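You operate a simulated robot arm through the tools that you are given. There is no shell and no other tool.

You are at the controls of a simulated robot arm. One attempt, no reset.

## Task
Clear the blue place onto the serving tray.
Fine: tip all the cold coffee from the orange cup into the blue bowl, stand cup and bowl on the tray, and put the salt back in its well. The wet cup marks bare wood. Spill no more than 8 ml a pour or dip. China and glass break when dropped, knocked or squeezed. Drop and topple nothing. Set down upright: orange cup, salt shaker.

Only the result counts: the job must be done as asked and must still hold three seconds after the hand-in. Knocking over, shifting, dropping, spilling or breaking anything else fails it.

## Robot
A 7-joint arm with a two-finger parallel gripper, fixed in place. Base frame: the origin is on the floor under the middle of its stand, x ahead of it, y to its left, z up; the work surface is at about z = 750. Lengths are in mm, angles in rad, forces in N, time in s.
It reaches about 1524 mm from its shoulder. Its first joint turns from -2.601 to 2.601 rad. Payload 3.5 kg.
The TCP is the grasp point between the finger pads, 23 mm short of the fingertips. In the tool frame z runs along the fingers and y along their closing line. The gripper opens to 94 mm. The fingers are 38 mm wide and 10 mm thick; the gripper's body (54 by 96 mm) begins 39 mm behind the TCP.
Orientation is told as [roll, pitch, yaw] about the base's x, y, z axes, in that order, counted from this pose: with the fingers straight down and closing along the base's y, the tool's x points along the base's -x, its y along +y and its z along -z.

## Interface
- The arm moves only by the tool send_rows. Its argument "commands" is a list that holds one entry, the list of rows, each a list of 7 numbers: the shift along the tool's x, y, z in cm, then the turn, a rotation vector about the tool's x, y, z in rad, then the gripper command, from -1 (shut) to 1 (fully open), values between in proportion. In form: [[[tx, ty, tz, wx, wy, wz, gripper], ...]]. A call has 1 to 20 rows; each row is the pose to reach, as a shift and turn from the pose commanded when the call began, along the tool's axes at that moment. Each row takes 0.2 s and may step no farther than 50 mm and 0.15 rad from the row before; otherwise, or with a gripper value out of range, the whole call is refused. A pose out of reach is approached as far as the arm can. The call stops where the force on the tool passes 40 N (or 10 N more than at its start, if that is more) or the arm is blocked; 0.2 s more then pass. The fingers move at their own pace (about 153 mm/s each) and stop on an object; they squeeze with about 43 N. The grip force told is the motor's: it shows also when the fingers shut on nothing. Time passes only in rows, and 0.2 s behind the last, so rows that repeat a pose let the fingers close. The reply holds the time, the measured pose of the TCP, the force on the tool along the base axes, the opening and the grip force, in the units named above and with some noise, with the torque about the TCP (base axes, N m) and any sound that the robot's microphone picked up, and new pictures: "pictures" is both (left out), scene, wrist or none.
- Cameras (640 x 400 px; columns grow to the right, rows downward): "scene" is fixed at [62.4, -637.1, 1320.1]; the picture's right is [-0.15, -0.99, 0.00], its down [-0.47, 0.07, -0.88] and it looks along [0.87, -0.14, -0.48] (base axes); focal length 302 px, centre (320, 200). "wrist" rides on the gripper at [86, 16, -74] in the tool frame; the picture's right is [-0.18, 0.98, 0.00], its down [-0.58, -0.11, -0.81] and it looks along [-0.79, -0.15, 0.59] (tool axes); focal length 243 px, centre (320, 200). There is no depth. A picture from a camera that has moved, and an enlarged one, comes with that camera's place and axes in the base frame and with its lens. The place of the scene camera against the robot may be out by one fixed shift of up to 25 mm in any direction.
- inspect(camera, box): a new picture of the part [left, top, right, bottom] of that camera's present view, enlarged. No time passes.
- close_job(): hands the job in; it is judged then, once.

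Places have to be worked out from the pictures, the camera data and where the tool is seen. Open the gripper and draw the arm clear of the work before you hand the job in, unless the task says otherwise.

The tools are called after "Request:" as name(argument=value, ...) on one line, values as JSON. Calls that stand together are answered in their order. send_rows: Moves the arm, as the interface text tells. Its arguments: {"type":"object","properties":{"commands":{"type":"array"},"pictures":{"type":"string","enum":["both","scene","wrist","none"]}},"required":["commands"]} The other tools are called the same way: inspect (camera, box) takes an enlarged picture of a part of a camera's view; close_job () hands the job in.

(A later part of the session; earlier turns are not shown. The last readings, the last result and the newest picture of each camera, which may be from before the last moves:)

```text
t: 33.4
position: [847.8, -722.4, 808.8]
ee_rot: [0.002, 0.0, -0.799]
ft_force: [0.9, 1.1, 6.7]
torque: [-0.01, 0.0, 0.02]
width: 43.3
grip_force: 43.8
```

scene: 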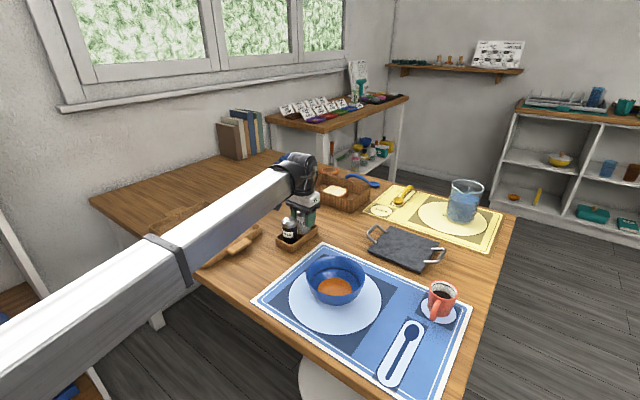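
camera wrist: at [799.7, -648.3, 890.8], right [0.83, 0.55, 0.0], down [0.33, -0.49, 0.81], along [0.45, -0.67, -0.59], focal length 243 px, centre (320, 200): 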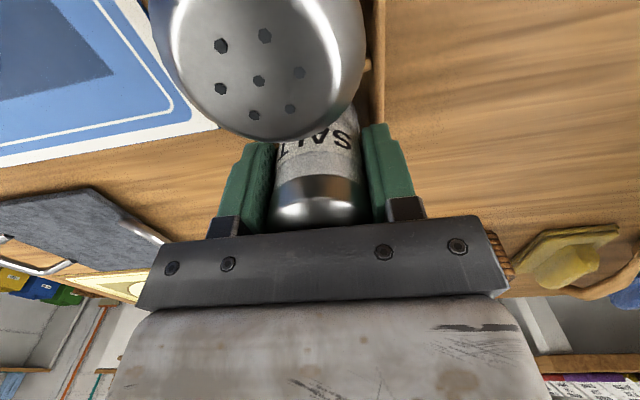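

Contact felt (6.7 N), so the shaker stands on the well floor. I open the fingers gently and raise straight up.

Request:
send_rows(commands=[[[0, 0, 0, 0, 0, 0, -0.1], [0, 0, 0, 0, 0, 0, -0.07], [0, 0, 0, 0, 0, 0, 0], [0, 0, 0, 0, 0, 0, 0.3], [0, 0, 0, 0, 0, 0, 0.6], [0, 0, 0, 0, 0, 0, 0.6], [0, 0, -1.5, 0, 0, 0, 0.6], [0, 0, -4, 0, 0, 0, 0.6], [0, 0, -7, 0, 0, 0, 0.6], [0, 0, -11, 0, 0, 0, 0.6], [0, 0, -15, 0, 0, 0, 0.6], [0, 0, -19, 0, 0, 0, 0.6], [0, 0, -19, 0, 0, 0, 0.8]]])

Request:
inspect(camera="scene", box=[250, 160, 350, 260])

Request:
inspect(camera="wrist", box=[200, 0, 440, 150])

```text
t: 36.2
position: [850.0, -721.3, 998.1]
ee_rot: [0.0, -0.001, -0.799]
ft_force: [-0.3, 0.6, -1.0]
torque: [0.03, 0.02, 0.0]
width: 84.6
grip_force: 0.1
camera wrist: at [800.3, -646.9, 1074.4], right [0.83, 0.55, 0.0], down [0.33, -0.49, 0.81], along [0.45, -0.67, -0.59], focal length 243 px, centre (320, 200)
```

scene: 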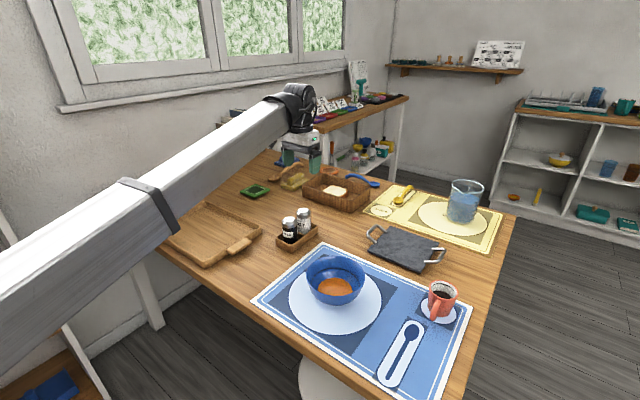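
wrist: 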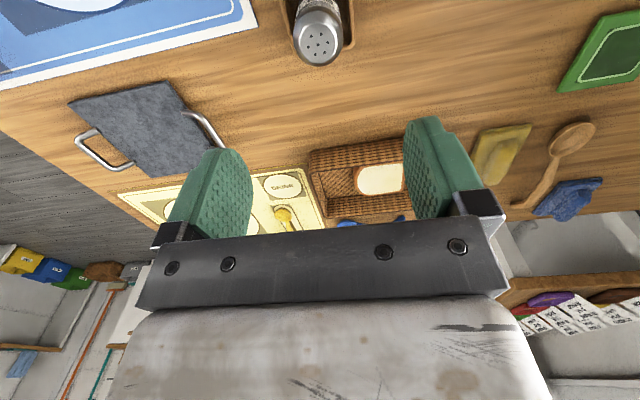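

```text
4.00 times, centred on (300, 210) of scene
camera zoom: at [62.4, -637.1, 1320.1], right [-0.15, -0.99, 0.0], down [-0.47, 0.07, -0.88], along [0.87, -0.14, -0.48], focal length 1208 px, centre (400, 160)
```

zoom: 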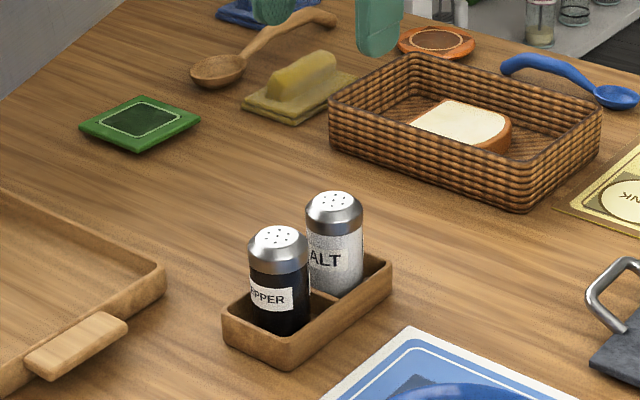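

```text
2.67 times, centred on (320, 75) of wrist
camera zoom: at [800.3, -646.9, 1074.4], right [0.83, 0.55, 0.0], down [0.33, -0.49, 0.81], along [0.45, -0.67, -0.59], focal length 647 px, centre (320, 533)
```

zoom: 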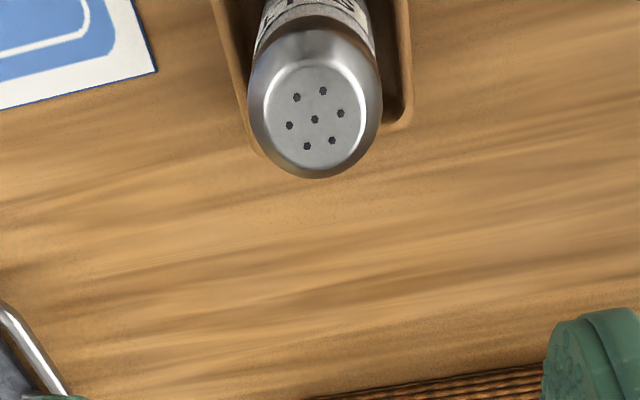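

The salt stands upright in its well beside the pepper. Next I go look at the tray from above with the wrist camera to measure it.

Request:
send_rows(commands=[[[2.5, 0.8, 0, 0, 0, -0.06, 1], [5.2, 1.7, 0, 0, 0, -0.12, 1], [8.0, 2.6, 0, 0, 0, -0.18, 1], [10.8, 3.6, 0, 0, 0, -0.24, 1], [13.6, 4.5, 0, 0, 0, -0.3, 1], [16.4, 5.4, 0, 0, 0, -0.36, 1], [19.2, 6.4, 0, 0, 0, -0.42, 1], [22.0, 7.3, 0, 0, 0, -0.48, 1], [24.8, 8.2, 0, 0, 0, -0.54, 1], [27.6, 9.2, 0, 0, 0, -0.6, 1], [30.4, 10.1, 0, 0, 0, -0.67, 1], [33.0, 11.0, 0, 0, 0, -0.74, 1], [34.9, 11.6, 0, 0, 0, -0.8, 1], [34.9, 11.6, 0, 0, 0, -0.8, 1]]])

Request:
inspect(camera="wrist", box=[180, 0, 460, 200])

```text
t: 39.2
position: [689.5, -391.1, 999.8]
ee_rot: [0.0, 0.001, 0.003]
ft_force: [0.6, 0.6, 0.2]
torque: [0.04, -0.01, -0.02]
width: 93.9
grip_force: 0.0
camera wrist: at [601.5, -373.5, 1074.9], right [0.18, 0.98, 0.0], down [0.58, -0.11, 0.81], along [0.79, -0.15, -0.59], focal length 243 px, centre (320, 200)
```

scene: 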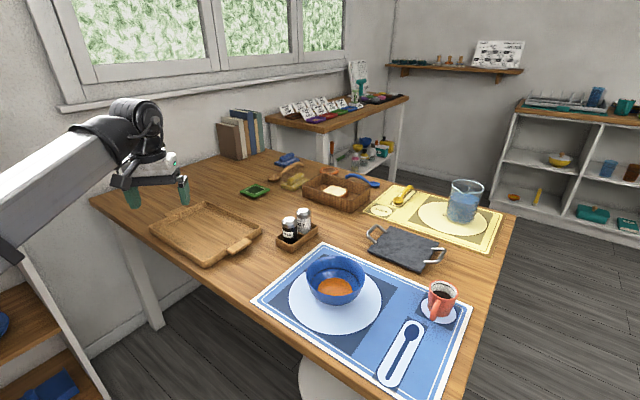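
wrist: 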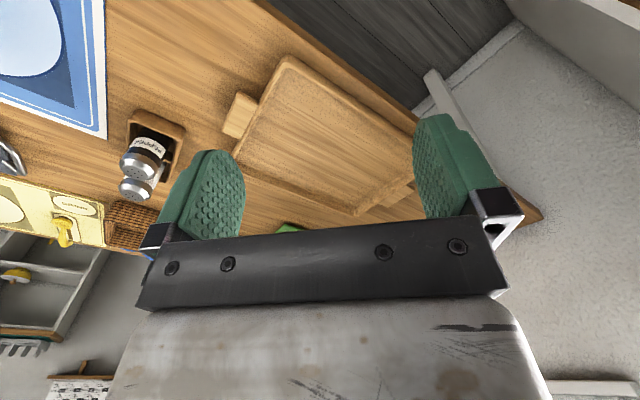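

```text
2.00 times, centred on (320, 100) of wrist
camera zoom: at [601.5, -373.5, 1074.9], right [0.18, 0.98, 0.0], down [0.58, -0.11, 0.81], along [0.79, -0.15, -0.59], focal length 485 px, centre (320, 400)
```

zoom: 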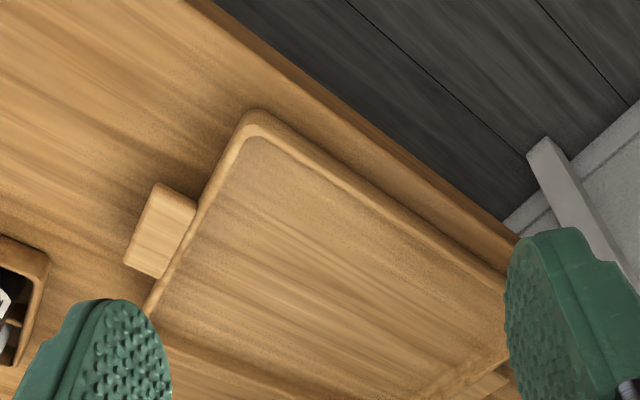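

Request:
inspect(camera="wrist", box=[220, 40, 340, 160])

Request:
inspect(camera="wrist", box=[320, 100, 450, 220])

```text
3.33 times, centred on (280, 100) of wrist
camera zoom: at [601.5, -373.5, 1074.9], right [0.18, 0.98, 0.0], down [0.58, -0.11, 0.81], along [0.79, -0.15, -0.59], focal length 809 px, centre (453, 533)
```

zoom: 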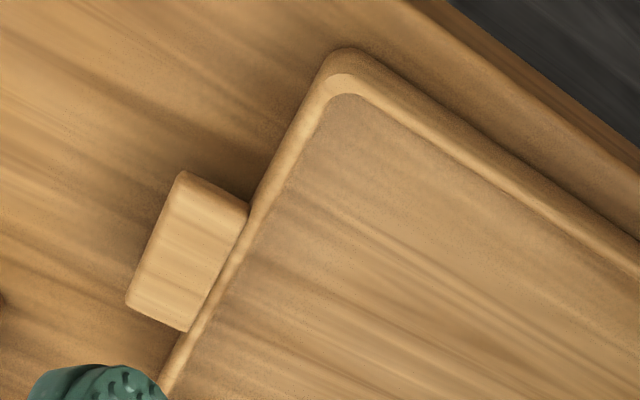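

```text
3.33 times, centred on (385, 160) of wrist
camera zoom: at [601.5, -373.5, 1074.9], right [0.18, 0.98, 0.0], down [0.58, -0.11, 0.81], along [0.79, -0.15, -0.59], focal length 809 px, centre (103, 333)
```

zoom: 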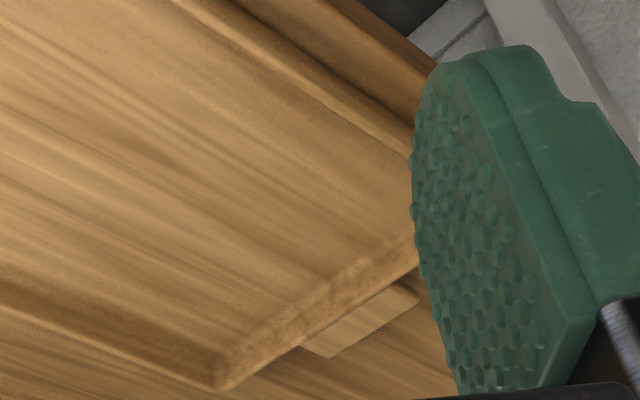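

The tray measures about 290×205 mm inside, long axis at 45°, centre about (904,-408), rim z≈772. Now I go over to the bowl for a clear view of its rim.

Request:
send_rows(commands=[[[1.2, -2, 0, 0, 0, 0, 1], [3, -5.2, 0, 0, 0, 0, 1], [4.8, -8.4, 0, 0, 0, 0, 1], [6.6, -11.6, 0, 0, 0, 0, 1], [8.4, -14.8, 0, 0, 0, 0, 1], [10.2, -18, 0, 0, 0, 0, 1], [12, -21.2, 0, 0, 0, 0, 1], [13.8, -24.4, 0, 0, 0, 0, 1], [15.6, -27.6, 0, 0, 0, 0, 1], [17.4, -30.8, 0, 0, 0, 0, 1], [19.2, -34, 0, 0, 0, 0, 1], [20.8, -36.6, 0, 0, 0, 0, 1], [22, -38.4, 0, 0, 0, 0, 1], [22, -38.4, 0, 0, 0, 0, 1]]], pictures="wrist")

Request:
inspect(camera="wrist", box=[220, 20, 420, 200])

```text
t: 42.2
position: [468.3, -774.3, 998.4]
ee_rot: [0.0, 0.0, 0.0]
ft_force: [0.4, 0.2, -0.5]
torque: [-0.03, 0.03, -0.02]
width: 94.1
grip_force: 0.2
camera wrist: at [380.6, -757.0, 1073.8], right [0.18, 0.98, 0.0], down [0.58, -0.11, 0.81], along [0.79, -0.15, -0.59], focal length 243 px, centre (320, 200)
```

wrist: 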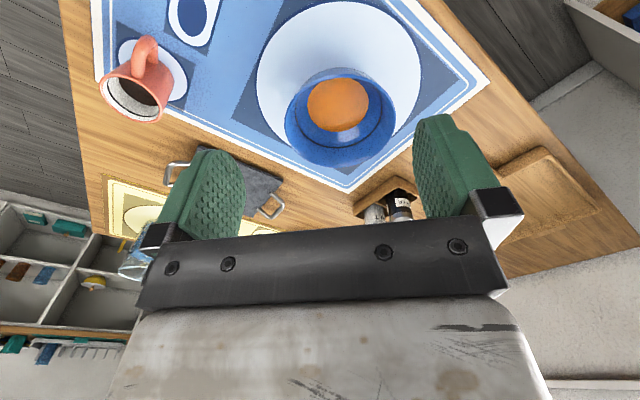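

```text
2.22 times, centred on (320, 110) of wrist
camera zoom: at [380.6, -757.0, 1073.8], right [0.18, 0.98, 0.0], down [0.58, -0.11, 0.81], along [0.79, -0.15, -0.59], focal length 539 px, centre (320, 400)
```

zoom: 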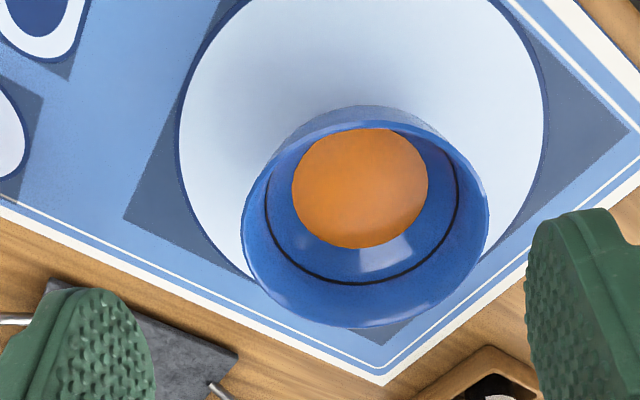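

Request:
inspect(camera="scene", box=[290, 240, 390, 320])

Request:
inspect(camera="wrist", box=[270, 50, 410, 180])

```text
5.00 times, centred on (340, 280) of scene
camera zoom: at [62.4, -637.1, 1320.1], right [-0.15, -0.99, 0.0], down [-0.47, 0.07, -0.88], along [0.87, -0.14, -0.48], focal length 1510 px, centre (220, -200)
```

zoom: 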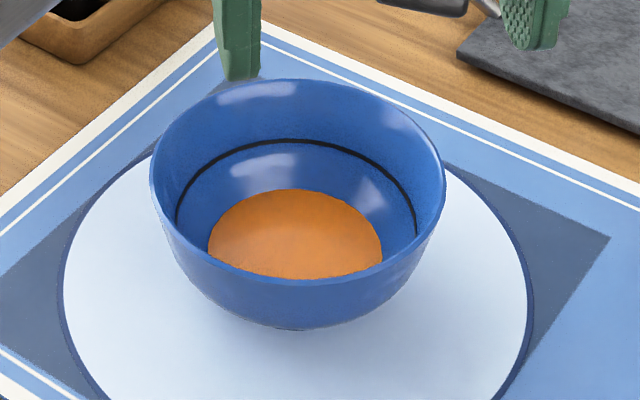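

```text
3.08 times, centred on (340, 115) of wrist
camera zoom: at [380.6, -757.0, 1073.8], right [0.18, 0.98, 0.0], down [0.58, -0.11, 0.81], along [0.79, -0.15, -0.59], focal length 746 px, centre (258, 462)
```

zoom: 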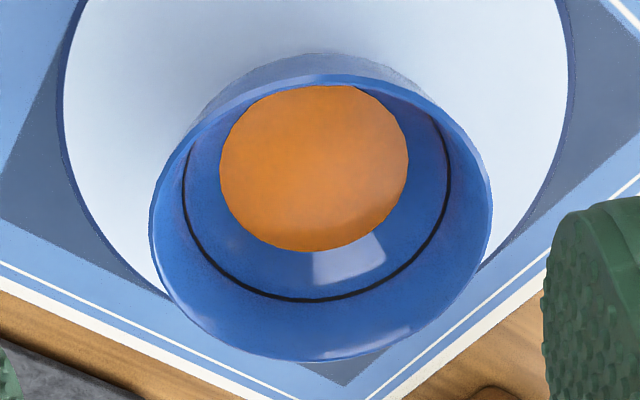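

Scene and wrist views agree: bowl centre (575.5,-769.3), rim z≈821.5, outer diameter ≈137 mm, soup surface z≈771. I will pinch the rim on the robot's side with the fingers tilted along the wall, so first I go to a pose above that rim point with yaw 0.644.

Request:
send_rows(commands=[[[-0.8, 1.2, 0.8, 0, 0, -0.1, 0.5], [-1.6, 2.4, 2.0, 0, 0, -0.2, 0.277], [-2.5, 3.6, 3.4, 0, 0, -0.3, 0.277], [-3.4, 4.9, 5.0, 0, 0, -0.4, 0.277], [-4.3, 6.2, 6.4, 0, 0, -0.5, 0.277], [-5.0, 7.2, 7.6, 0, 0, -0.6, 0.277], [-5.36, 7.66, 8.18, 0, 0, -0.644, 0.277], [-5.36, 7.66, 8.18, 0, 0, -0.644, 0.277]]], pictures="none")

Request:
send_rows(commands=[[[0, 0, 0, 0.12, 0, 0, 0.277], [0, 0, 0, 0.23, 0, 0, 0.277], [0, 0, 0, 0.23, 0, 0, 0.277]]])

```text
t: 44.0
position: [521.8, -696.2, 915.9]
ee_rot: [0.0, 0.0, 0.646]
ft_force: [0.3, -0.2, -0.1]
torque: [0.01, -0.04, 0.03]
width: 60.1
grip_force: 0.0
```

```text
t: 44.8
position: [522.5, -696.8, 918.4]
ee_rot: [-0.232, -0.001, 0.646]
ft_force: [0.1, -0.1, -0.8]
torque: [0.02, 0.0, -0.01]
width: 60.1
grip_force: 0.0
camera wrist: at [433.2, -722.7, 987.0], right [-0.43, 0.88, -0.23], down [0.42, 0.41, 0.81], along [0.8, 0.25, -0.54], focal length 243 px, centre (320, 200)
```

scene: 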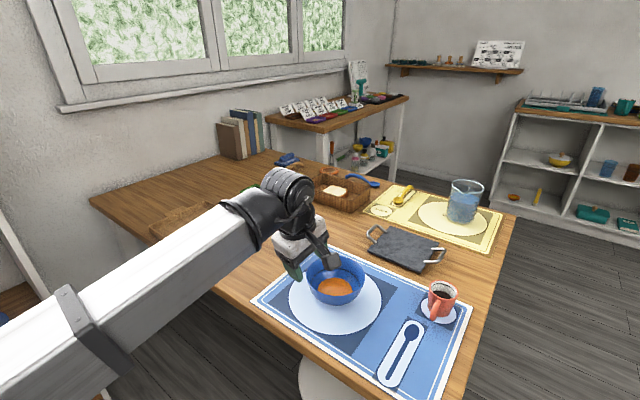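
wrist: 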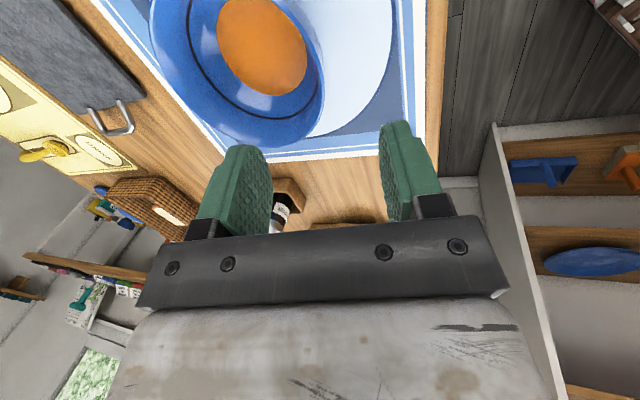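

The hand is tilted inward as intended and the predicted rim point (image ≈(320,67)) lies on the bowl's rim. I descend 75 mm along the finger direction and check the straddle.

Request:
send_rows(commands=[[[0, 0, 2, 0, 0, 0, 0.277], [0, 0, 4, 0, 0, 0, 0.277], [0, 0, 6, 0, 0, 0, 0.277], [0, 0, 7.5, 0, 0, 0, 0.277], [0, 0, 7.5, 0, 0, 0, 0.277]]])

Request:
inspect(camera="wrist", box=[160, 20, 460, 240])

Request:
inspect(camera="scene", box=[260, 220, 400, 320])

```text
t: 46.0
position: [532.5, -712.7, 842.8]
ee_rot: [-0.23, 0.0, 0.644]
ft_force: [0.7, -0.1, 0.7]
torque: [-0.02, 0.03, -0.01]
width: 59.9
grip_force: 0.1
camera wrist: at [442.8, -737.0, 912.9], right [-0.43, 0.88, -0.22], down [0.42, 0.41, 0.81], along [0.8, 0.25, -0.54], focal length 243 px, centre (320, 200)
```

scene: 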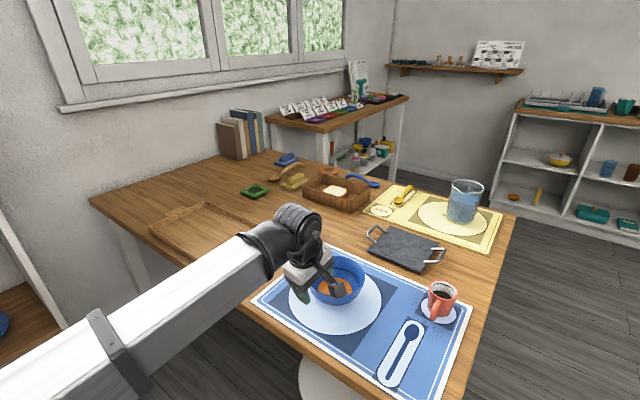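
wrist: 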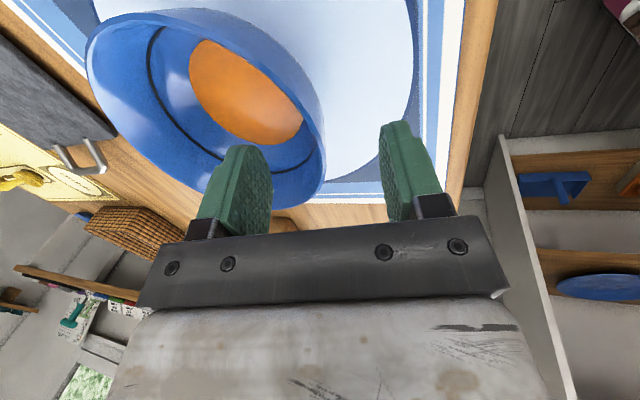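

```text
1.82 times, centred on (310, 130) of wrist
camera zoom: at [442.8, -737.0, 912.9], right [-0.43, 0.88, -0.22], down [0.42, 0.41, 0.81], along [0.8, 0.25, -0.54], focal length 441 px, centre (338, 327)
```

zoom: 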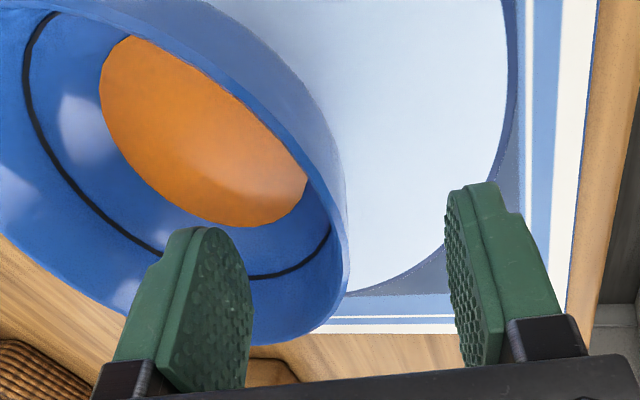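

```text
4.00 times, centred on (330, 270) of scene
camera zoom: at [62.4, -637.1, 1320.1], right [-0.15, -0.99, 0.0], down [-0.47, 0.07, -0.88], along [0.87, -0.14, -0.48], focal length 1208 px, centre (280, -80)
```

zoom: 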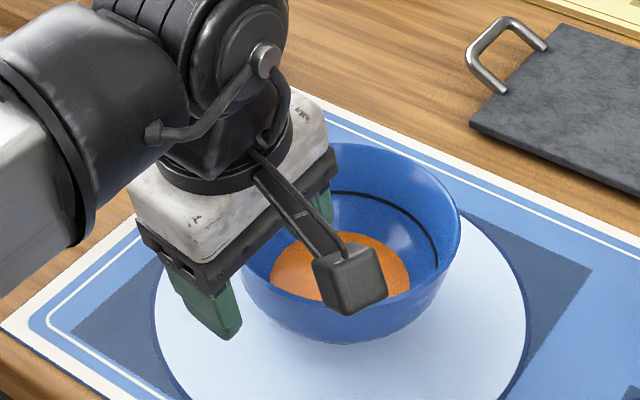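

The rim is centred between the fingers, inner finger well clear of the soup. I descend the last 34 mm slowly.

Request:
send_rows(commands=[[[0, 0, 1.2, 0, 0, 0, 0.277], [0, 0, 2.2, 0, 0, 0, 0.277], [0, 0, 3.0, 0, 0, 0, 0.277], [0, 0, 3.4, 0, 0, 0, 0.277], [0, 0, 3.4, 0, 0, 0, 0.277]]])

Request:
inspect(camera="wrist", box=[160, 20, 460, 240])

Request:
inspect(camera="scene", box=[260, 220, 400, 320])

```text
t: 47.2
position: [537.3, -718.2, 808.7]
ee_rot: [-0.231, 0.0, 0.644]
ft_force: [-0.2, -0.7, 0.6]
torque: [-0.03, 0.01, 0.05]
width: 60.2
grip_force: 0.0
camera wrist: at [447.8, -743.5, 880.1], right [-0.43, 0.88, -0.22], down [0.42, 0.41, 0.81], along [0.8, 0.25, -0.54], focal length 243 px, centre (320, 200)
```

scene: 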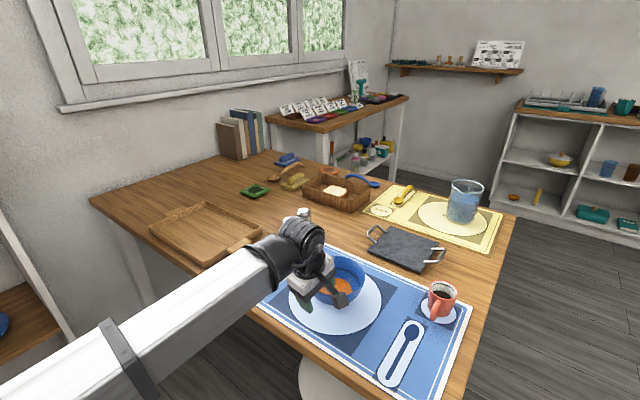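
wrist: 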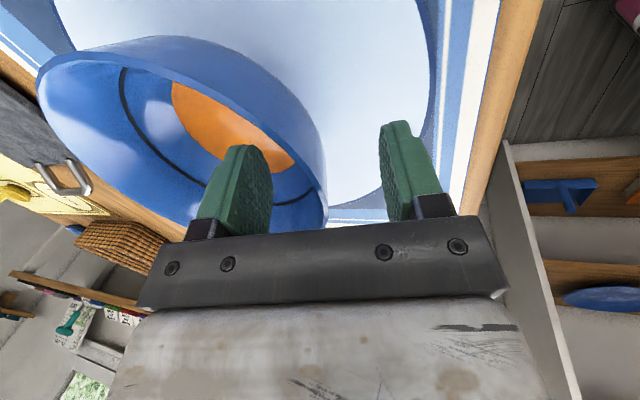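

```text
1.82 times, centred on (310, 130) of wrist
camera zoom: at [447.8, -743.5, 880.1], right [-0.43, 0.88, -0.22], down [0.42, 0.41, 0.81], along [0.8, 0.25, -0.54], focal length 441 px, centre (338, 327)
```

zoom: 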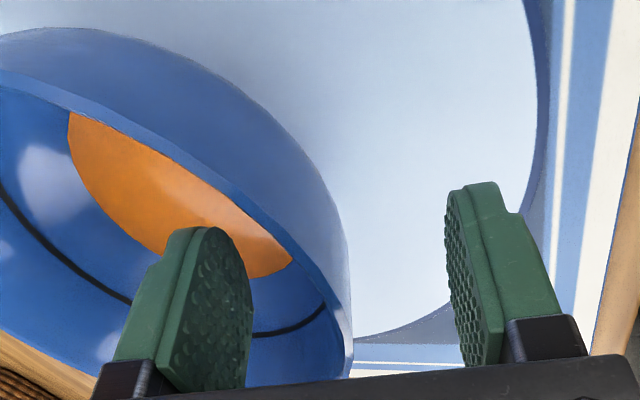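

```text
4.00 times, centred on (330, 270) of scene
camera zoom: at [62.4, -637.1, 1320.1], right [-0.15, -0.99, 0.0], down [-0.47, 0.07, -0.88], along [0.87, -0.14, -0.48], focal length 1208 px, centre (280, -80)
```

zoom: 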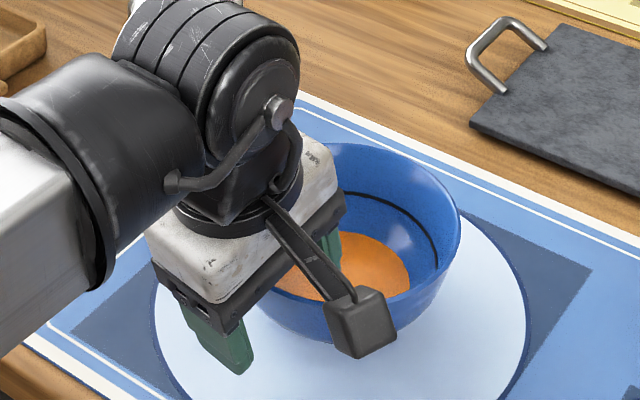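

The rim lies about 12 mm above the TCP plane, centred. I close gently in stages to find the wall.

Request:
send_rows(commands=[[[0, 0, 0, 0, 0, 0, 0.0], [0, 0, 0, 0, 0, 0, -0.3], [0, 0, 0, 0, 0, 0, -0.55], [0, 0, 0, 0, 0, 0, -0.7], [0, 0, 0, 0, 0, 0, -0.78], [0, 0, 0, 0, 0, 0, -0.82], [0, 0, 0, 0, 0, 0, -0.82]]], pictures="wrist")

```text
t: 48.8
position: [537.3, -718.7, 810.2]
ee_rot: [-0.23, 0.0, 0.642]
ft_force: [1.5, 1.4, 2.9]
torque: [-0.29, -0.35, 0.23]
width: 9.7
grip_force: 14.9
camera wrist: at [447.7, -743.3, 880.0], right [-0.43, 0.88, -0.22], down [0.42, 0.41, 0.81], along [0.8, 0.25, -0.54], focal length 243 px, centre (320, 200)
```

wrist: 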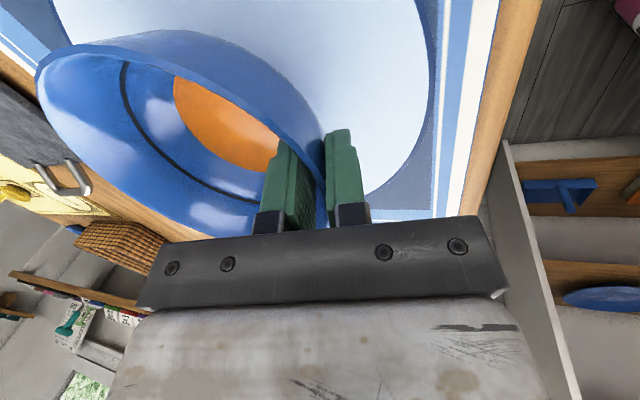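

The wall is felt at about 9.7 mm (curvature included) with 15 N. I tighten a little more and wait for the force to settle.

Request:
send_rows(commands=[[[0, 0, 0, 0, 0, 0, -0.84], [0, 0, 0, 0, 0, 0, -0.84], [0, 0, 0, 0, 0, 0, -0.84]]], pictures="none")

```text
t: 49.6
position: [537.4, -718.0, 812.1]
ee_rot: [-0.229, 0.0, 0.644]
ft_force: [3.5, 1.3, 10.8]
torque: [-0.84, -0.76, 0.35]
width: 9.1
grip_force: 43.3
```

Grip now 43 N but with about 1.1 N·m torque about the tangent axis: the wall slopes more than my fingers. I open a little, tilt 0.06 rad more to match the wall, and regrip.

Request:
send_rows(commands=[[[0, 0, 0, 0, 0, 0, -0.8], [0, 0, 0, 0, 0, 0, -0.6], [0, 0, 0, 0, 0, 0, -0.5], [0, 0, 0, 0.03, 0, 0, -0.5], [0, 0, 0, 0.06, 0, 0, -0.5], [0, 0, 0, 0.06, 0, 0, -0.5]]], pictures="none")

Request:
send_rows(commands=[[[0, 0, 0, 0, 0, 0, -0.7], [0, 0, 0, 0, 0, 0, -0.78], [0, 0, 0, 0, 0, 0, -0.82], [0, 0, 0, 0, 0, 0, -0.83], [0, 0, 0, 0, 0, 0, -0.83], [0, 0, 0, 0, 0, 0, -0.83]]], pictures="wrist")

```text
t: 51.0
position: [538.3, -719.2, 809.2]
ee_rot: [-0.29, 0.001, 0.645]
ft_force: [-0.6, 0.1, 0.6]
torque: [0.03, 0.0, -0.04]
width: 23.7
grip_force: 0.0
```

```text
t: 52.4
position: [536.7, -718.1, 810.6]
ee_rot: [-0.29, 0.0, 0.644]
ft_force: [0.3, -1.0, -0.2]
torque: [0.03, 0.0, 0.0]
width: 9.1
grip_force: 1.3
camera wrist: at [445.5, -739.8, 878.2], right [-0.42, 0.86, -0.28], down [0.39, 0.45, 0.8], along [0.82, 0.23, -0.52], focal length 243 px, centre (320, 200)
```

wrist: 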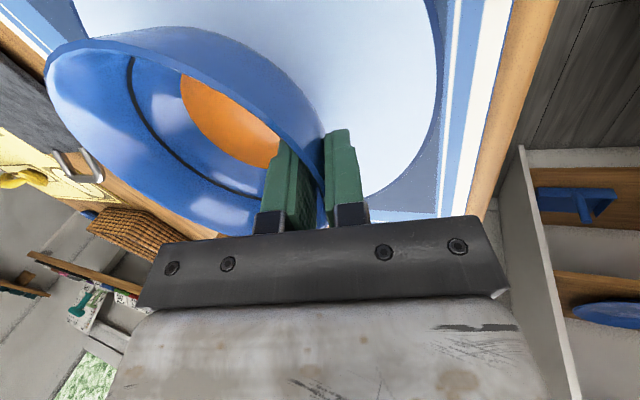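

Request:
send_rows(commands=[[[0, 0, 0, 0, 0, 0, -0.84], [0, 0, 0, 0, 0, 0, -0.85], [0, 0, 0, 0, 0, 0, -0.85]]], pictures="none")

Request:
send_rows(commands=[[[0, 0, 0, 0, 0, 0, -0.86], [0, 0, 0, 0, 0, 0, -0.87], [0, 0, 0, 0, 0, 0, -0.87], [0, 0, 0, 0, 0, 0, -0.87]]], pictures="none")

```text
t: 53.2
position: [537.3, -717.4, 810.4]
ee_rot: [-0.289, 0.0, 0.644]
ft_force: [0.4, 0.2, 0.5]
torque: [0.19, 0.12, -0.02]
width: 8.5
grip_force: 42.6
```

```text
t: 54.2
position: [538.2, -718.4, 809.9]
ee_rot: [-0.291, -0.001, 0.643]
ft_force: [0.2, 0.9, 0.6]
torque: [0.17, 0.08, -0.03]
width: 8.2
grip_force: 43.1
```

The grip is now seated with almost no side torque at 43 N. I lift 6 mm very slowly straight up and check for slipping or tilting.

Request:
send_rows(commands=[[[0, -0.03, -0.1, 0, 0, 0, -0.9], [0, -0.06, -0.2, 0, 0, 0, -0.9], [0, -0.09, -0.3, 0, 0, 0, -0.9], [0, -0.12, -0.4, 0, 0, 0, -0.9], [0, -0.15, -0.5, 0, 0, 0, -0.9], [0, -0.172, -0.575, 0, 0, 0, -0.9], [0, -0.172, -0.575, 0, 0, 0, -0.9]]])

Request:
inspect(camera="scene", box=[260, 220, 400, 320])

```text
t: 55.8
position: [536.4, -718.0, 817.5]
ee_rot: [-0.29, -0.001, 0.643]
ft_force: [-0.3, 0.9, -2.8]
torque: [0.17, 0.11, -0.01]
width: 8.2
grip_force: 43.1
camera wrist: at [445.3, -739.9, 884.6], right [-0.42, 0.86, -0.28], down [0.39, 0.45, 0.8], along [0.82, 0.23, -0.52], focal length 243 px, centre (320, 200)
```

scene: 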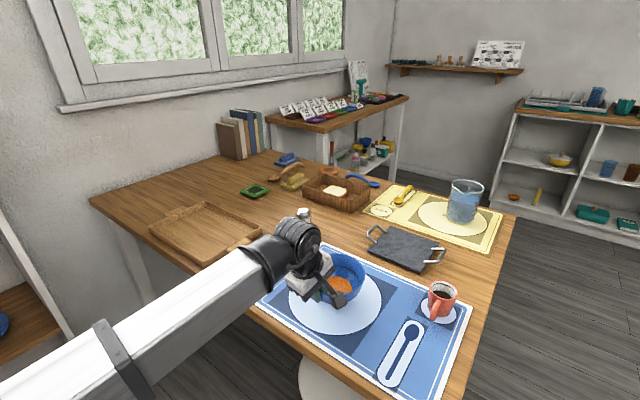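
wrist: 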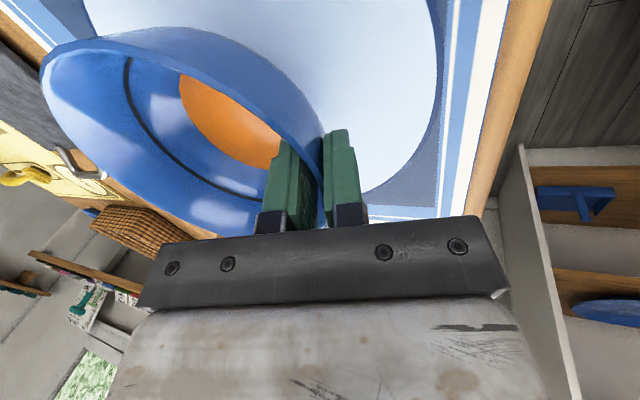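

```text
4.00 times, centred on (330, 270) of scene
camera zoom: at [62.4, -637.1, 1320.1], right [-0.15, -0.99, 0.0], down [-0.47, 0.07, -0.88], along [0.87, -0.14, -0.48], focal length 1208 px, centre (280, -80)
```

zoom: 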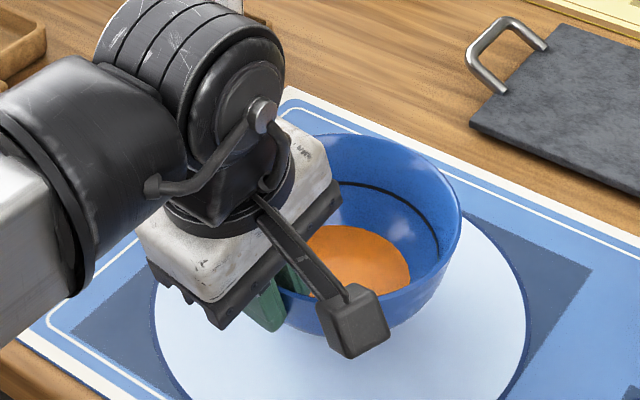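

The bowl has come up about 7 mm, level and without slip (about 3 N weight). I lift 40 mm more, slowly.

Request:
send_rows(commands=[[[0, -0.1, -0.34, 0, 0, 0, -0.9], [0, -0.23, -0.77, 0, 0, 0, -0.9], [0, -0.37, -1.25, 0, 0, 0, -0.9], [0, -0.51, -1.72, 0, 0, 0, -0.9], [0, -0.66, -2.2, 0, 0, 0, -0.9], [0, -0.8, -2.68, 0, 0, 0, -0.9], [0, -0.94, -3.16, 0, 0, 0, -0.9], [0, -1.06, -3.55, 0, 0, 0, -0.9], [0, -1.14, -3.83, 0, 0, 0, -0.9], [0, -1.14, -3.83, 0, 0, 0, -0.9]]])

Request:
inspect(camera="scene", box=[260, 200, 400, 320])

```text
t: 58.0
position: [537.1, -716.4, 855.8]
ee_rot: [-0.289, 0.001, 0.643]
ft_force: [0.1, -0.8, -1.9]
torque: [0.17, 0.12, -0.01]
width: 8.4
grip_force: 43.6
camera wrist: at [444.9, -739.2, 924.3], right [-0.42, 0.86, -0.28], down [0.39, 0.45, 0.8], along [0.82, 0.23, -0.52], focal length 243 px, centre (320, 200)
```

scene: 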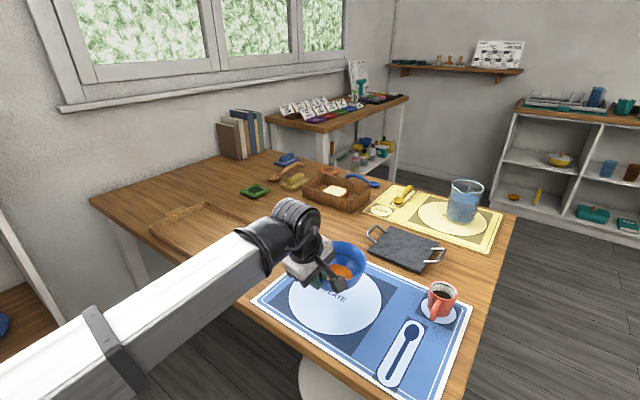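
wrist: 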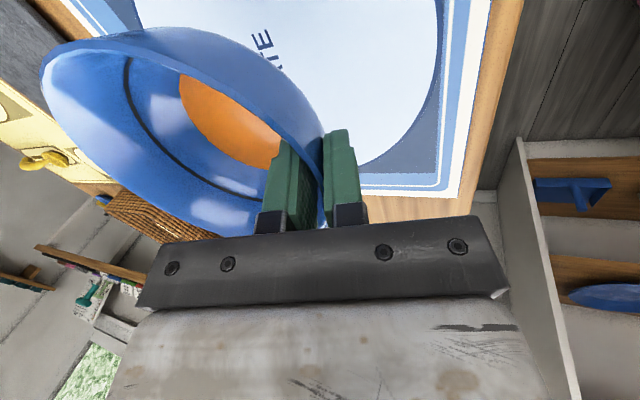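

```text
3.33 times, centred on (330, 260) of scene
camera zoom: at [62.4, -637.1, 1320.1], right [-0.15, -0.99, 0.0], down [-0.47, 0.07, -0.88], along [0.87, -0.14, -0.48], focal length 1007 px, centre (287, 0)
```

zoom: 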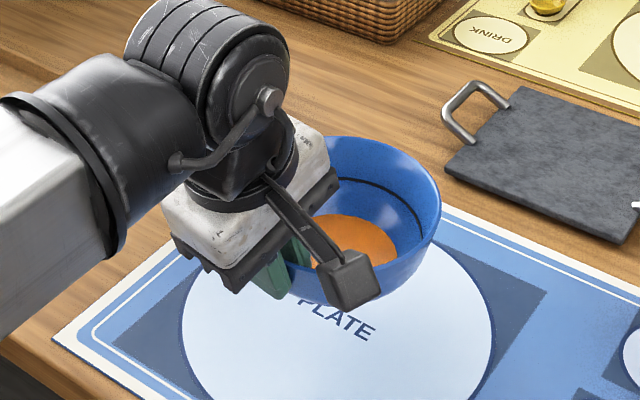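

Firm and level. I lift another 80 mm gently so the bowl clears the shakers before crossing to the tray.

Request:
send_rows(commands=[[[0, -0.1, -0.35, 0, 0, 0, -0.9], [0, -0.35, -1.15, 0, 0, 0, -0.9], [0, -0.7, -2.3, 0, 0, 0, -0.9], [0, -1.05, -3.5, 0, 0, 0, -0.9], [0, -1.4, -4.7, 0, 0, 0, -0.9], [0, -1.75, -5.85, 0, 0, 0, -0.9], [0, -2.05, -6.85, 0, 0, 0, -0.9], [0, -2.22, -7.45, 0, 0, 0, -0.9], [0, -2.29, -7.67, 0, 0, 0, -0.9], [0, -2.29, -7.67, 0, 0, 0, -0.9]]], pictures="scene")

```text
t: 60.2
position: [537.3, -718.9, 935.5]
ee_rot: [-0.288, 0.001, 0.641]
ft_force: [-0.2, 0.5, -3.1]
torque: [0.17, 0.12, 0.02]
width: 8.2
grip_force: 43.3
```

scene: 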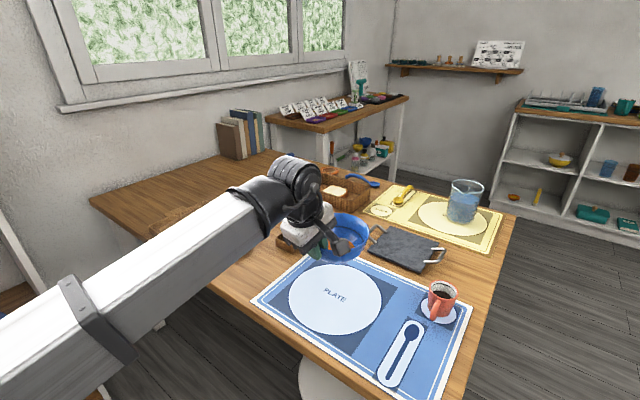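

The bowl is held steady at height. I carry it across to above the tray with soft acceleration.

Request:
send_rows(commands=[[[-0.42, 0.08, -0.02, 0, 0, 0, -0.9], [-1.46, 0.27, -0.08, 0, 0, 0, -0.9], [-3.13, 0.59, -0.17, 0, 0, 0, -0.9], [-5.42, 1.01, -0.3, 0, 0, 0, -0.9], [-7.92, 1.48, -0.44, 0, 0, 0, -0.9], [-10.42, 1.95, -0.58, 0, 0, 0, -0.9], [-12.92, 2.42, -0.72, 0, 0, 0, -0.9], [-15.42, 2.89, -0.86, 0, 0, 0, -0.9], [-17.92, 3.35, -1.0, 0, 0, 0, -0.9], [-20.42, 3.82, -1.14, 0, 0, 0, -0.9], [-22.92, 4.29, -1.28, 0, 0, 0, -0.9], [-25.42, 4.76, -1.42, 0, 0, 0, -0.9], [-27.92, 5.23, -1.56, 0, 0, 0, -0.9], [-30.42, 5.69, -1.7, 0, 0, 0, -0.9], [-32.92, 6.16, -1.84, 0, 0, 0, -0.9], [-35.42, 6.63, -1.98, 0, 0, 0, -0.9], [-37.71, 7.06, -2.11, 0, 0, 0, -0.9], [-39.59, 7.41, -2.21, 0, 0, 0, -0.9], [-41.04, 7.68, -2.3, 0, 0, 0, -0.9], [-41.67, 7.8, -2.33, 0, 0, 0, -0.9]]])

Request:
inspect(camera="scene", box=[140, 130, 300, 280])

```text
t: 64.4
position: [822.4, -402.7, 934.9]
ee_rot: [-0.292, 0.001, 0.643]
ft_force: [-0.4, -0.6, -3.3]
torque: [0.15, 0.14, -0.03]
width: 8.4
grip_force: 43.0
camera wrist: at [730.4, -424.8, 1003.5], right [-0.42, 0.86, -0.28], down [0.39, 0.45, 0.8], along [0.82, 0.23, -0.52], focal length 243 px, centre (320, 200)
```

scene: 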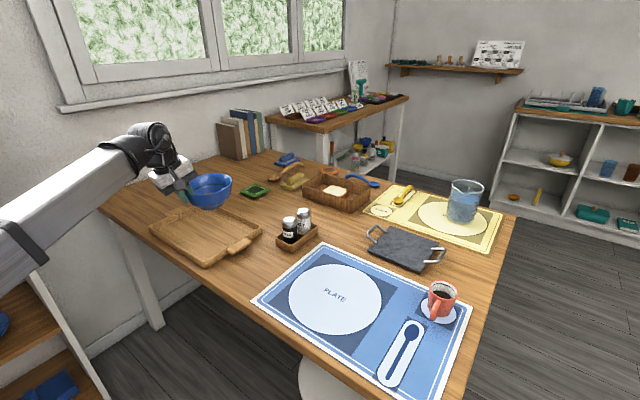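
wrist: 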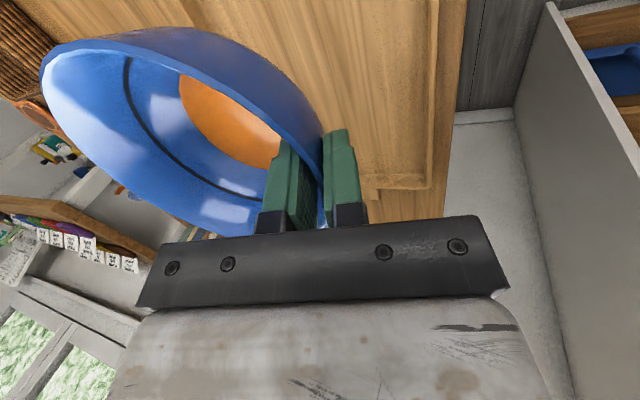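

```text
2.67 times, centred on (220, 205) of scene
camera zoom: at [62.4, -637.1, 1320.1], right [-0.15, -0.99, 0.0], down [-0.47, 0.07, -0.88], along [0.87, -0.14, -0.48], focal length 805 px, centre (587, 187)
```

zoom: 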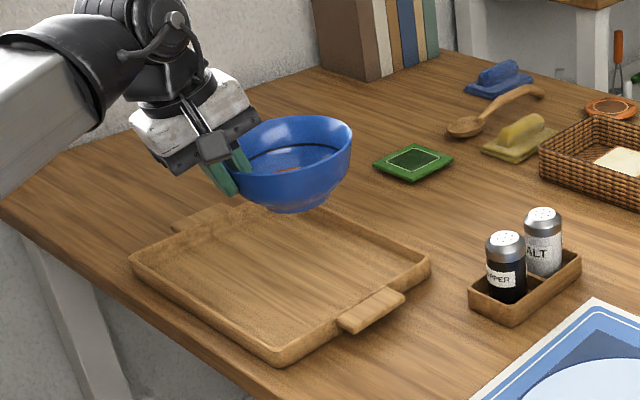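

The tray's projected centre matches my estimate and the bowl is level above its intended spot. I lower it 100 mm slowly.

Request:
send_rows(commands=[[[0, 0.1, 0.33, 0, 0, 0, -0.9], [0, 0.36, 1.2, 0, 0, 0, -0.9], [0, 0.72, 2.4, 0, 0, 0, -0.9], [0, 1.08, 3.6, 0, 0, 0, -0.9], [0, 1.43, 4.8, 0, 0, 0, -0.9], [0, 1.79, 6.0, 0, 0, 0, -0.9], [0, 2.15, 7.2, 0, 0, 0, -0.9], [0, 2.45, 8.2, 0, 0, 0, -0.9], [0, 2.68, 9.0, 0, 0, 0, -0.9], [0, 2.86, 9.58, 0, 0, 0, -0.9], [0, 2.86, 9.58, 0, 0, 0, -0.9]]])

Request:
inspect(camera="scene", box=[140, 150, 300, 290])

```text
t: 66.8
position: [822.5, -402.6, 836.0]
ee_rot: [-0.287, 0.002, 0.644]
ft_force: [-0.4, 0.3, -2.9]
torque: [0.15, 0.13, 0.03]
width: 8.7
grip_force: 43.5
camera wrist: at [729.8, -424.4, 904.1], right [-0.42, 0.86, -0.28], down [0.39, 0.45, 0.8], along [0.82, 0.23, -0.52], focal length 243 px, centre (320, 200)
```

scene: 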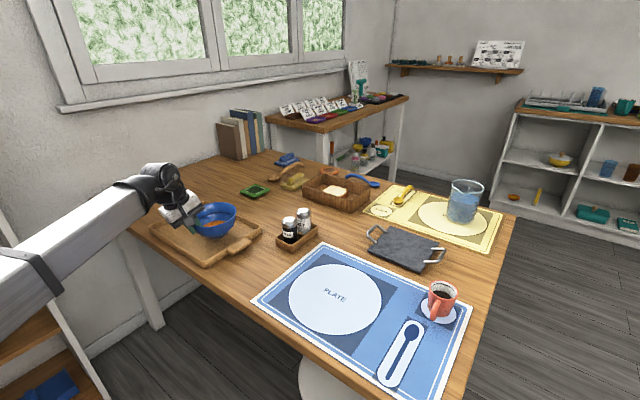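
wrist: 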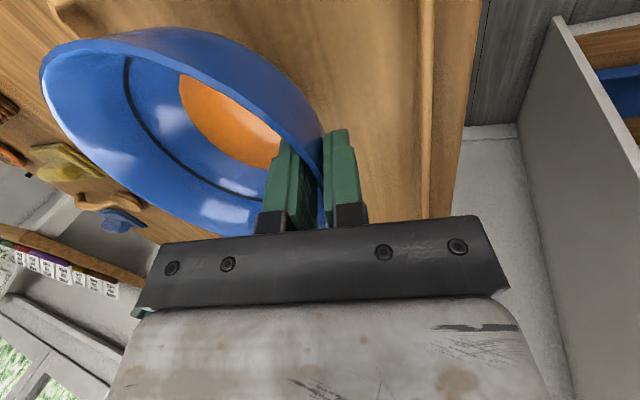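

```text
2.86 times, centred on (220, 220) of scene
camera zoom: at [62.4, -637.1, 1320.1], right [-0.15, -0.99, 0.0], down [-0.47, 0.07, -0.88], along [0.87, -0.14, -0.48], focal length 863 px, centre (606, 143)
```

zoom: 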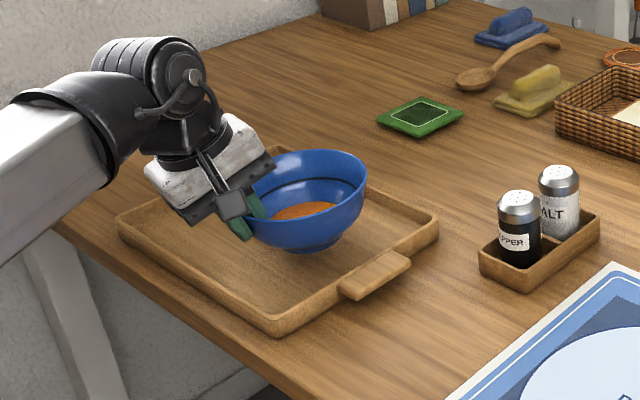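

The bowl hovers just over the tray floor with good clearance from the walls. I lower 15 mm more, then feel for contact.

Request:
send_rows(commands=[[[0, 0.11, 0.38, 0, 0, 0, -0.9], [0, 0.23, 0.77, 0, 0, 0, -0.9], [0, 0.34, 1.15, 0, 0, 0, -0.9], [0, 0.43, 1.44, 0, 0, 0, -0.9], [0, 0.43, 1.44, 0, 0, 0, -0.9]]], pictures="none")

Request:
send_rows(commands=[[[0, 0.03, 0.1, 0, 0, 0, -0.9], [0, 0.06, 0.2, 0, 0, 0, -0.9], [0, 0.09, 0.29, 0, 0, 0, -0.9], [0, 0.09, 0.29, 0, 0, 0, -0.9]]], pictures="none")

```text
t: 68.0
position: [821.3, -402.7, 821.9]
ee_rot: [-0.288, -0.001, 0.645]
ft_force: [0.7, 0.0, -2.7]
torque: [0.17, 0.16, 0.0]
width: 8.4
grip_force: 42.8
```

```text
t: 69.0
position: [822.2, -402.2, 819.0]
ee_rot: [-0.29, 0.0, 0.644]
ft_force: [0.5, -0.5, -2.9]
torque: [0.14, 0.13, -0.04]
width: 8.0
grip_force: 43.1
```

Still free at TCP z 819. I continue in small steps.

Request:
send_rows(commands=[[[0, 0.03, 0.1, 0, 0, 0, -0.9], [0, 0.06, 0.19, 0, 0, 0, -0.9], [0, 0.06, 0.19, 0, 0, 0, -0.9]]], pictures="none")

Request:
send_rows(commands=[[[0, 0.03, 0.1, 0, 0, 0, -0.9], [0, 0.045, 0.15, 0, 0, 0, -0.9], [0, 0.045, 0.15, 0, 0, 0, -0.9]]], pictures="none")

```text
t: 69.8
position: [822.2, -402.2, 817.2]
ee_rot: [-0.29, -0.002, 0.64]
ft_force: [-0.1, -0.8, -3.1]
torque: [0.17, 0.07, 0.01]
width: 7.9
grip_force: 43.0
```

```text
t: 70.6
position: [822.9, -403.5, 816.0]
ee_rot: [-0.289, 0.0, 0.645]
ft_force: [-0.2, -0.2, -3.2]
torque: [0.15, 0.08, 0.0]
width: 8.4
grip_force: 43.0
```

Request:
send_rows(commands=[[[0, 0.03, 0.1, 0, 0, 0, -0.9], [0, 0.045, 0.15, 0, 0, 0, -0.9], [0, 0.045, 0.15, 0, 0, 0, -0.9]]], pictures="none")

Request:
inspect(camera="scene", box=[170, 180, 270, 270])

```text
t: 71.4
position: [822.6, -401.9, 815.0]
ee_rot: [-0.291, 0.0, 0.643]
ft_force: [0.7, 0.6, -3.4]
torque: [0.16, 0.15, -0.02]
width: 8.2
grip_force: 43.2
```

```text
4.44 times, centred on (220, 225) of scene
camera zoom: at [62.4, -637.1, 1320.1], right [-0.15, -0.99, 0.0], down [-0.47, 0.07, -0.88], along [0.87, -0.14, -0.48], focal length 1342 px, centre (764, 89)
```

zoom: 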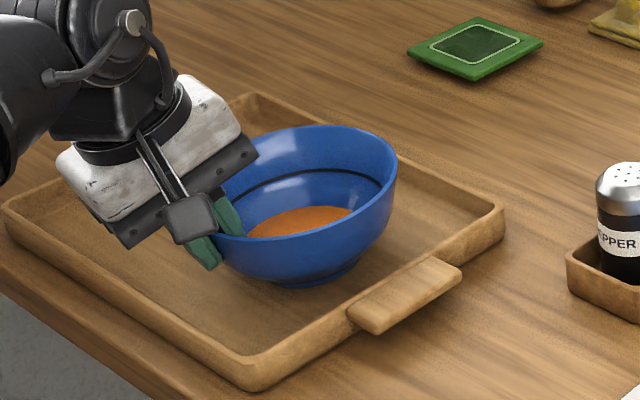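

Very close to the floor. I continue 1 mm at a time.

Request:
send_rows(commands=[[[0, 0.03, 0.1, 0, 0, 0, -0.9], [0, 0.045, 0.15, 0, 0, 0, -0.9], [0, 0.045, 0.15, 0, 0, 0, -0.9]]], pictures="none")

Request:
send_rows(commands=[[[0, 0.03, 0.1, 0, 0, 0, -0.9], [0, 0.045, 0.15, 0, 0, 0, -0.9], [0, 0.045, 0.15, 0, 0, 0, -0.9]]], pictures="none")

```text
t: 72.2
position: [822.6, -402.8, 813.6]
ee_rot: [-0.294, -0.002, 0.644]
ft_force: [0.6, -0.7, 16.6]
torque: [-0.41, -0.29, -0.03]
width: 8.2
grip_force: 43.4
```

```text
t: 73.0
position: [821.7, -402.0, 811.8]
ee_rot: [-0.294, -0.002, 0.644]
ft_force: [-1.2, 2.3, 38.3]
torque: [-0.7, -0.54, -0.03]
width: 8.4
grip_force: 42.8
```

Contact was at about z 814 and the second step pressed to 38 N; I back off 2 mm to unload it.

Request:
send_rows(commands=[[[0, -0.03, -0.1, 0, 0, 0, -0.9], [0, -0.054, -0.18, 0, 0, 0, -0.9], [0, -0.054, -0.18, 0, 0, 0, -0.9]]], pictures="scene")

Request:
inspect(camera="scene", box=[170, 180, 270, 270])

```text
t: 73.8
position: [823.0, -402.7, 812.5]
ee_rot: [-0.29, -0.002, 0.643]
ft_force: [5.6, 2.3, 16.3]
torque: [-0.22, -0.54, 0.17]
width: 8.5
grip_force: 43.0
```

scene: 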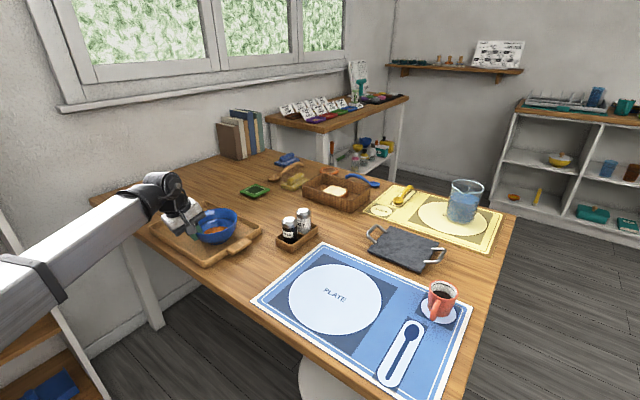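

```text
4.44 times, centred on (220, 225) of scene
camera zoom: at [62.4, -637.1, 1320.1], right [-0.15, -0.99, 0.0], down [-0.47, 0.07, -0.88], along [0.87, -0.14, -0.48], focal length 1342 px, centre (764, 89)
```

zoom: 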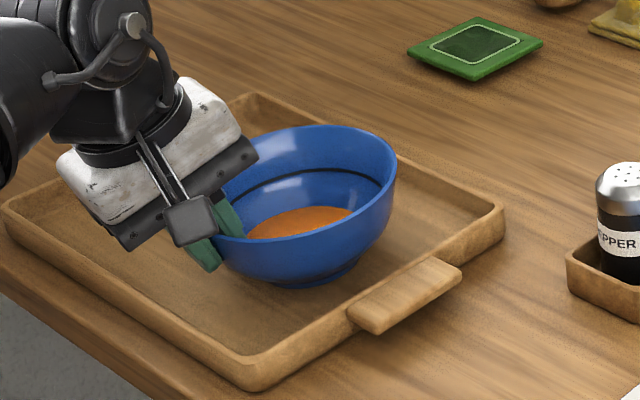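

Still 16 N; up one more millimetre.

Request:
send_rows(commands=[[[0, -0.02, -0.06, 0, 0, 0, -0.9], [0, -0.03, -0.1, 0, 0, 0, -0.9], [0, -0.03, -0.1, 0, 0, 0, -0.9]]], pictures="none")

```text
t: 74.6
position: [820.9, -402.6, 812.8]
ee_rot: [-0.288, -0.001, 0.644]
ft_force: [-0.3, -0.6, -2.8]
torque: [0.2, 0.14, 0.0]
width: 8.1
grip_force: 43.2
```

The bowl is just free again, so I lower half a millimetre to rest it lightly.

Request:
send_rows(commands=[[[0, 0.01, 0.04, 0, 0, 0, -0.9], [0, 0.015, 0.05, 0, 0, 0, -0.9]]], pictures="none")

```text
t: 75.2
position: [823.0, -402.4, 812.6]
ee_rot: [-0.29, 0.0, 0.643]
ft_force: [-0.2, 0.5, -2.7]
torque: [0.18, 0.09, -0.01]
width: 8.2
grip_force: 43.3
```

Request:
send_rows(commands=[[[0, 0.01, 0.04, 0, 0, 0, -0.9], [0, 0.015, 0.05, 0, 0, 0, -0.9]]], pictures="none")

```text
t: 75.8
position: [823.0, -401.6, 813.9]
ee_rot: [-0.289, -0.001, 0.644]
ft_force: [-0.3, 0.9, -2.7]
torque: [0.14, 0.15, -0.01]
width: 8.3
grip_force: 43.2
```

Request:
send_rows(commands=[[[0, 0.015, 0.05, 0, 0, 0, -0.9], [0, 0.024, 0.08, 0, 0, 0, -0.9], [0, 0.024, 0.08, 0, 0, 0, -0.9]]], pictures="none")

```text
t: 76.6
position: [821.7, -403.3, 813.3]
ee_rot: [-0.291, -0.001, 0.643]
ft_force: [1.6, 3.9, 9.0]
torque: [0.07, -0.17, 0.12]
width: 8.1
grip_force: 43.2
```

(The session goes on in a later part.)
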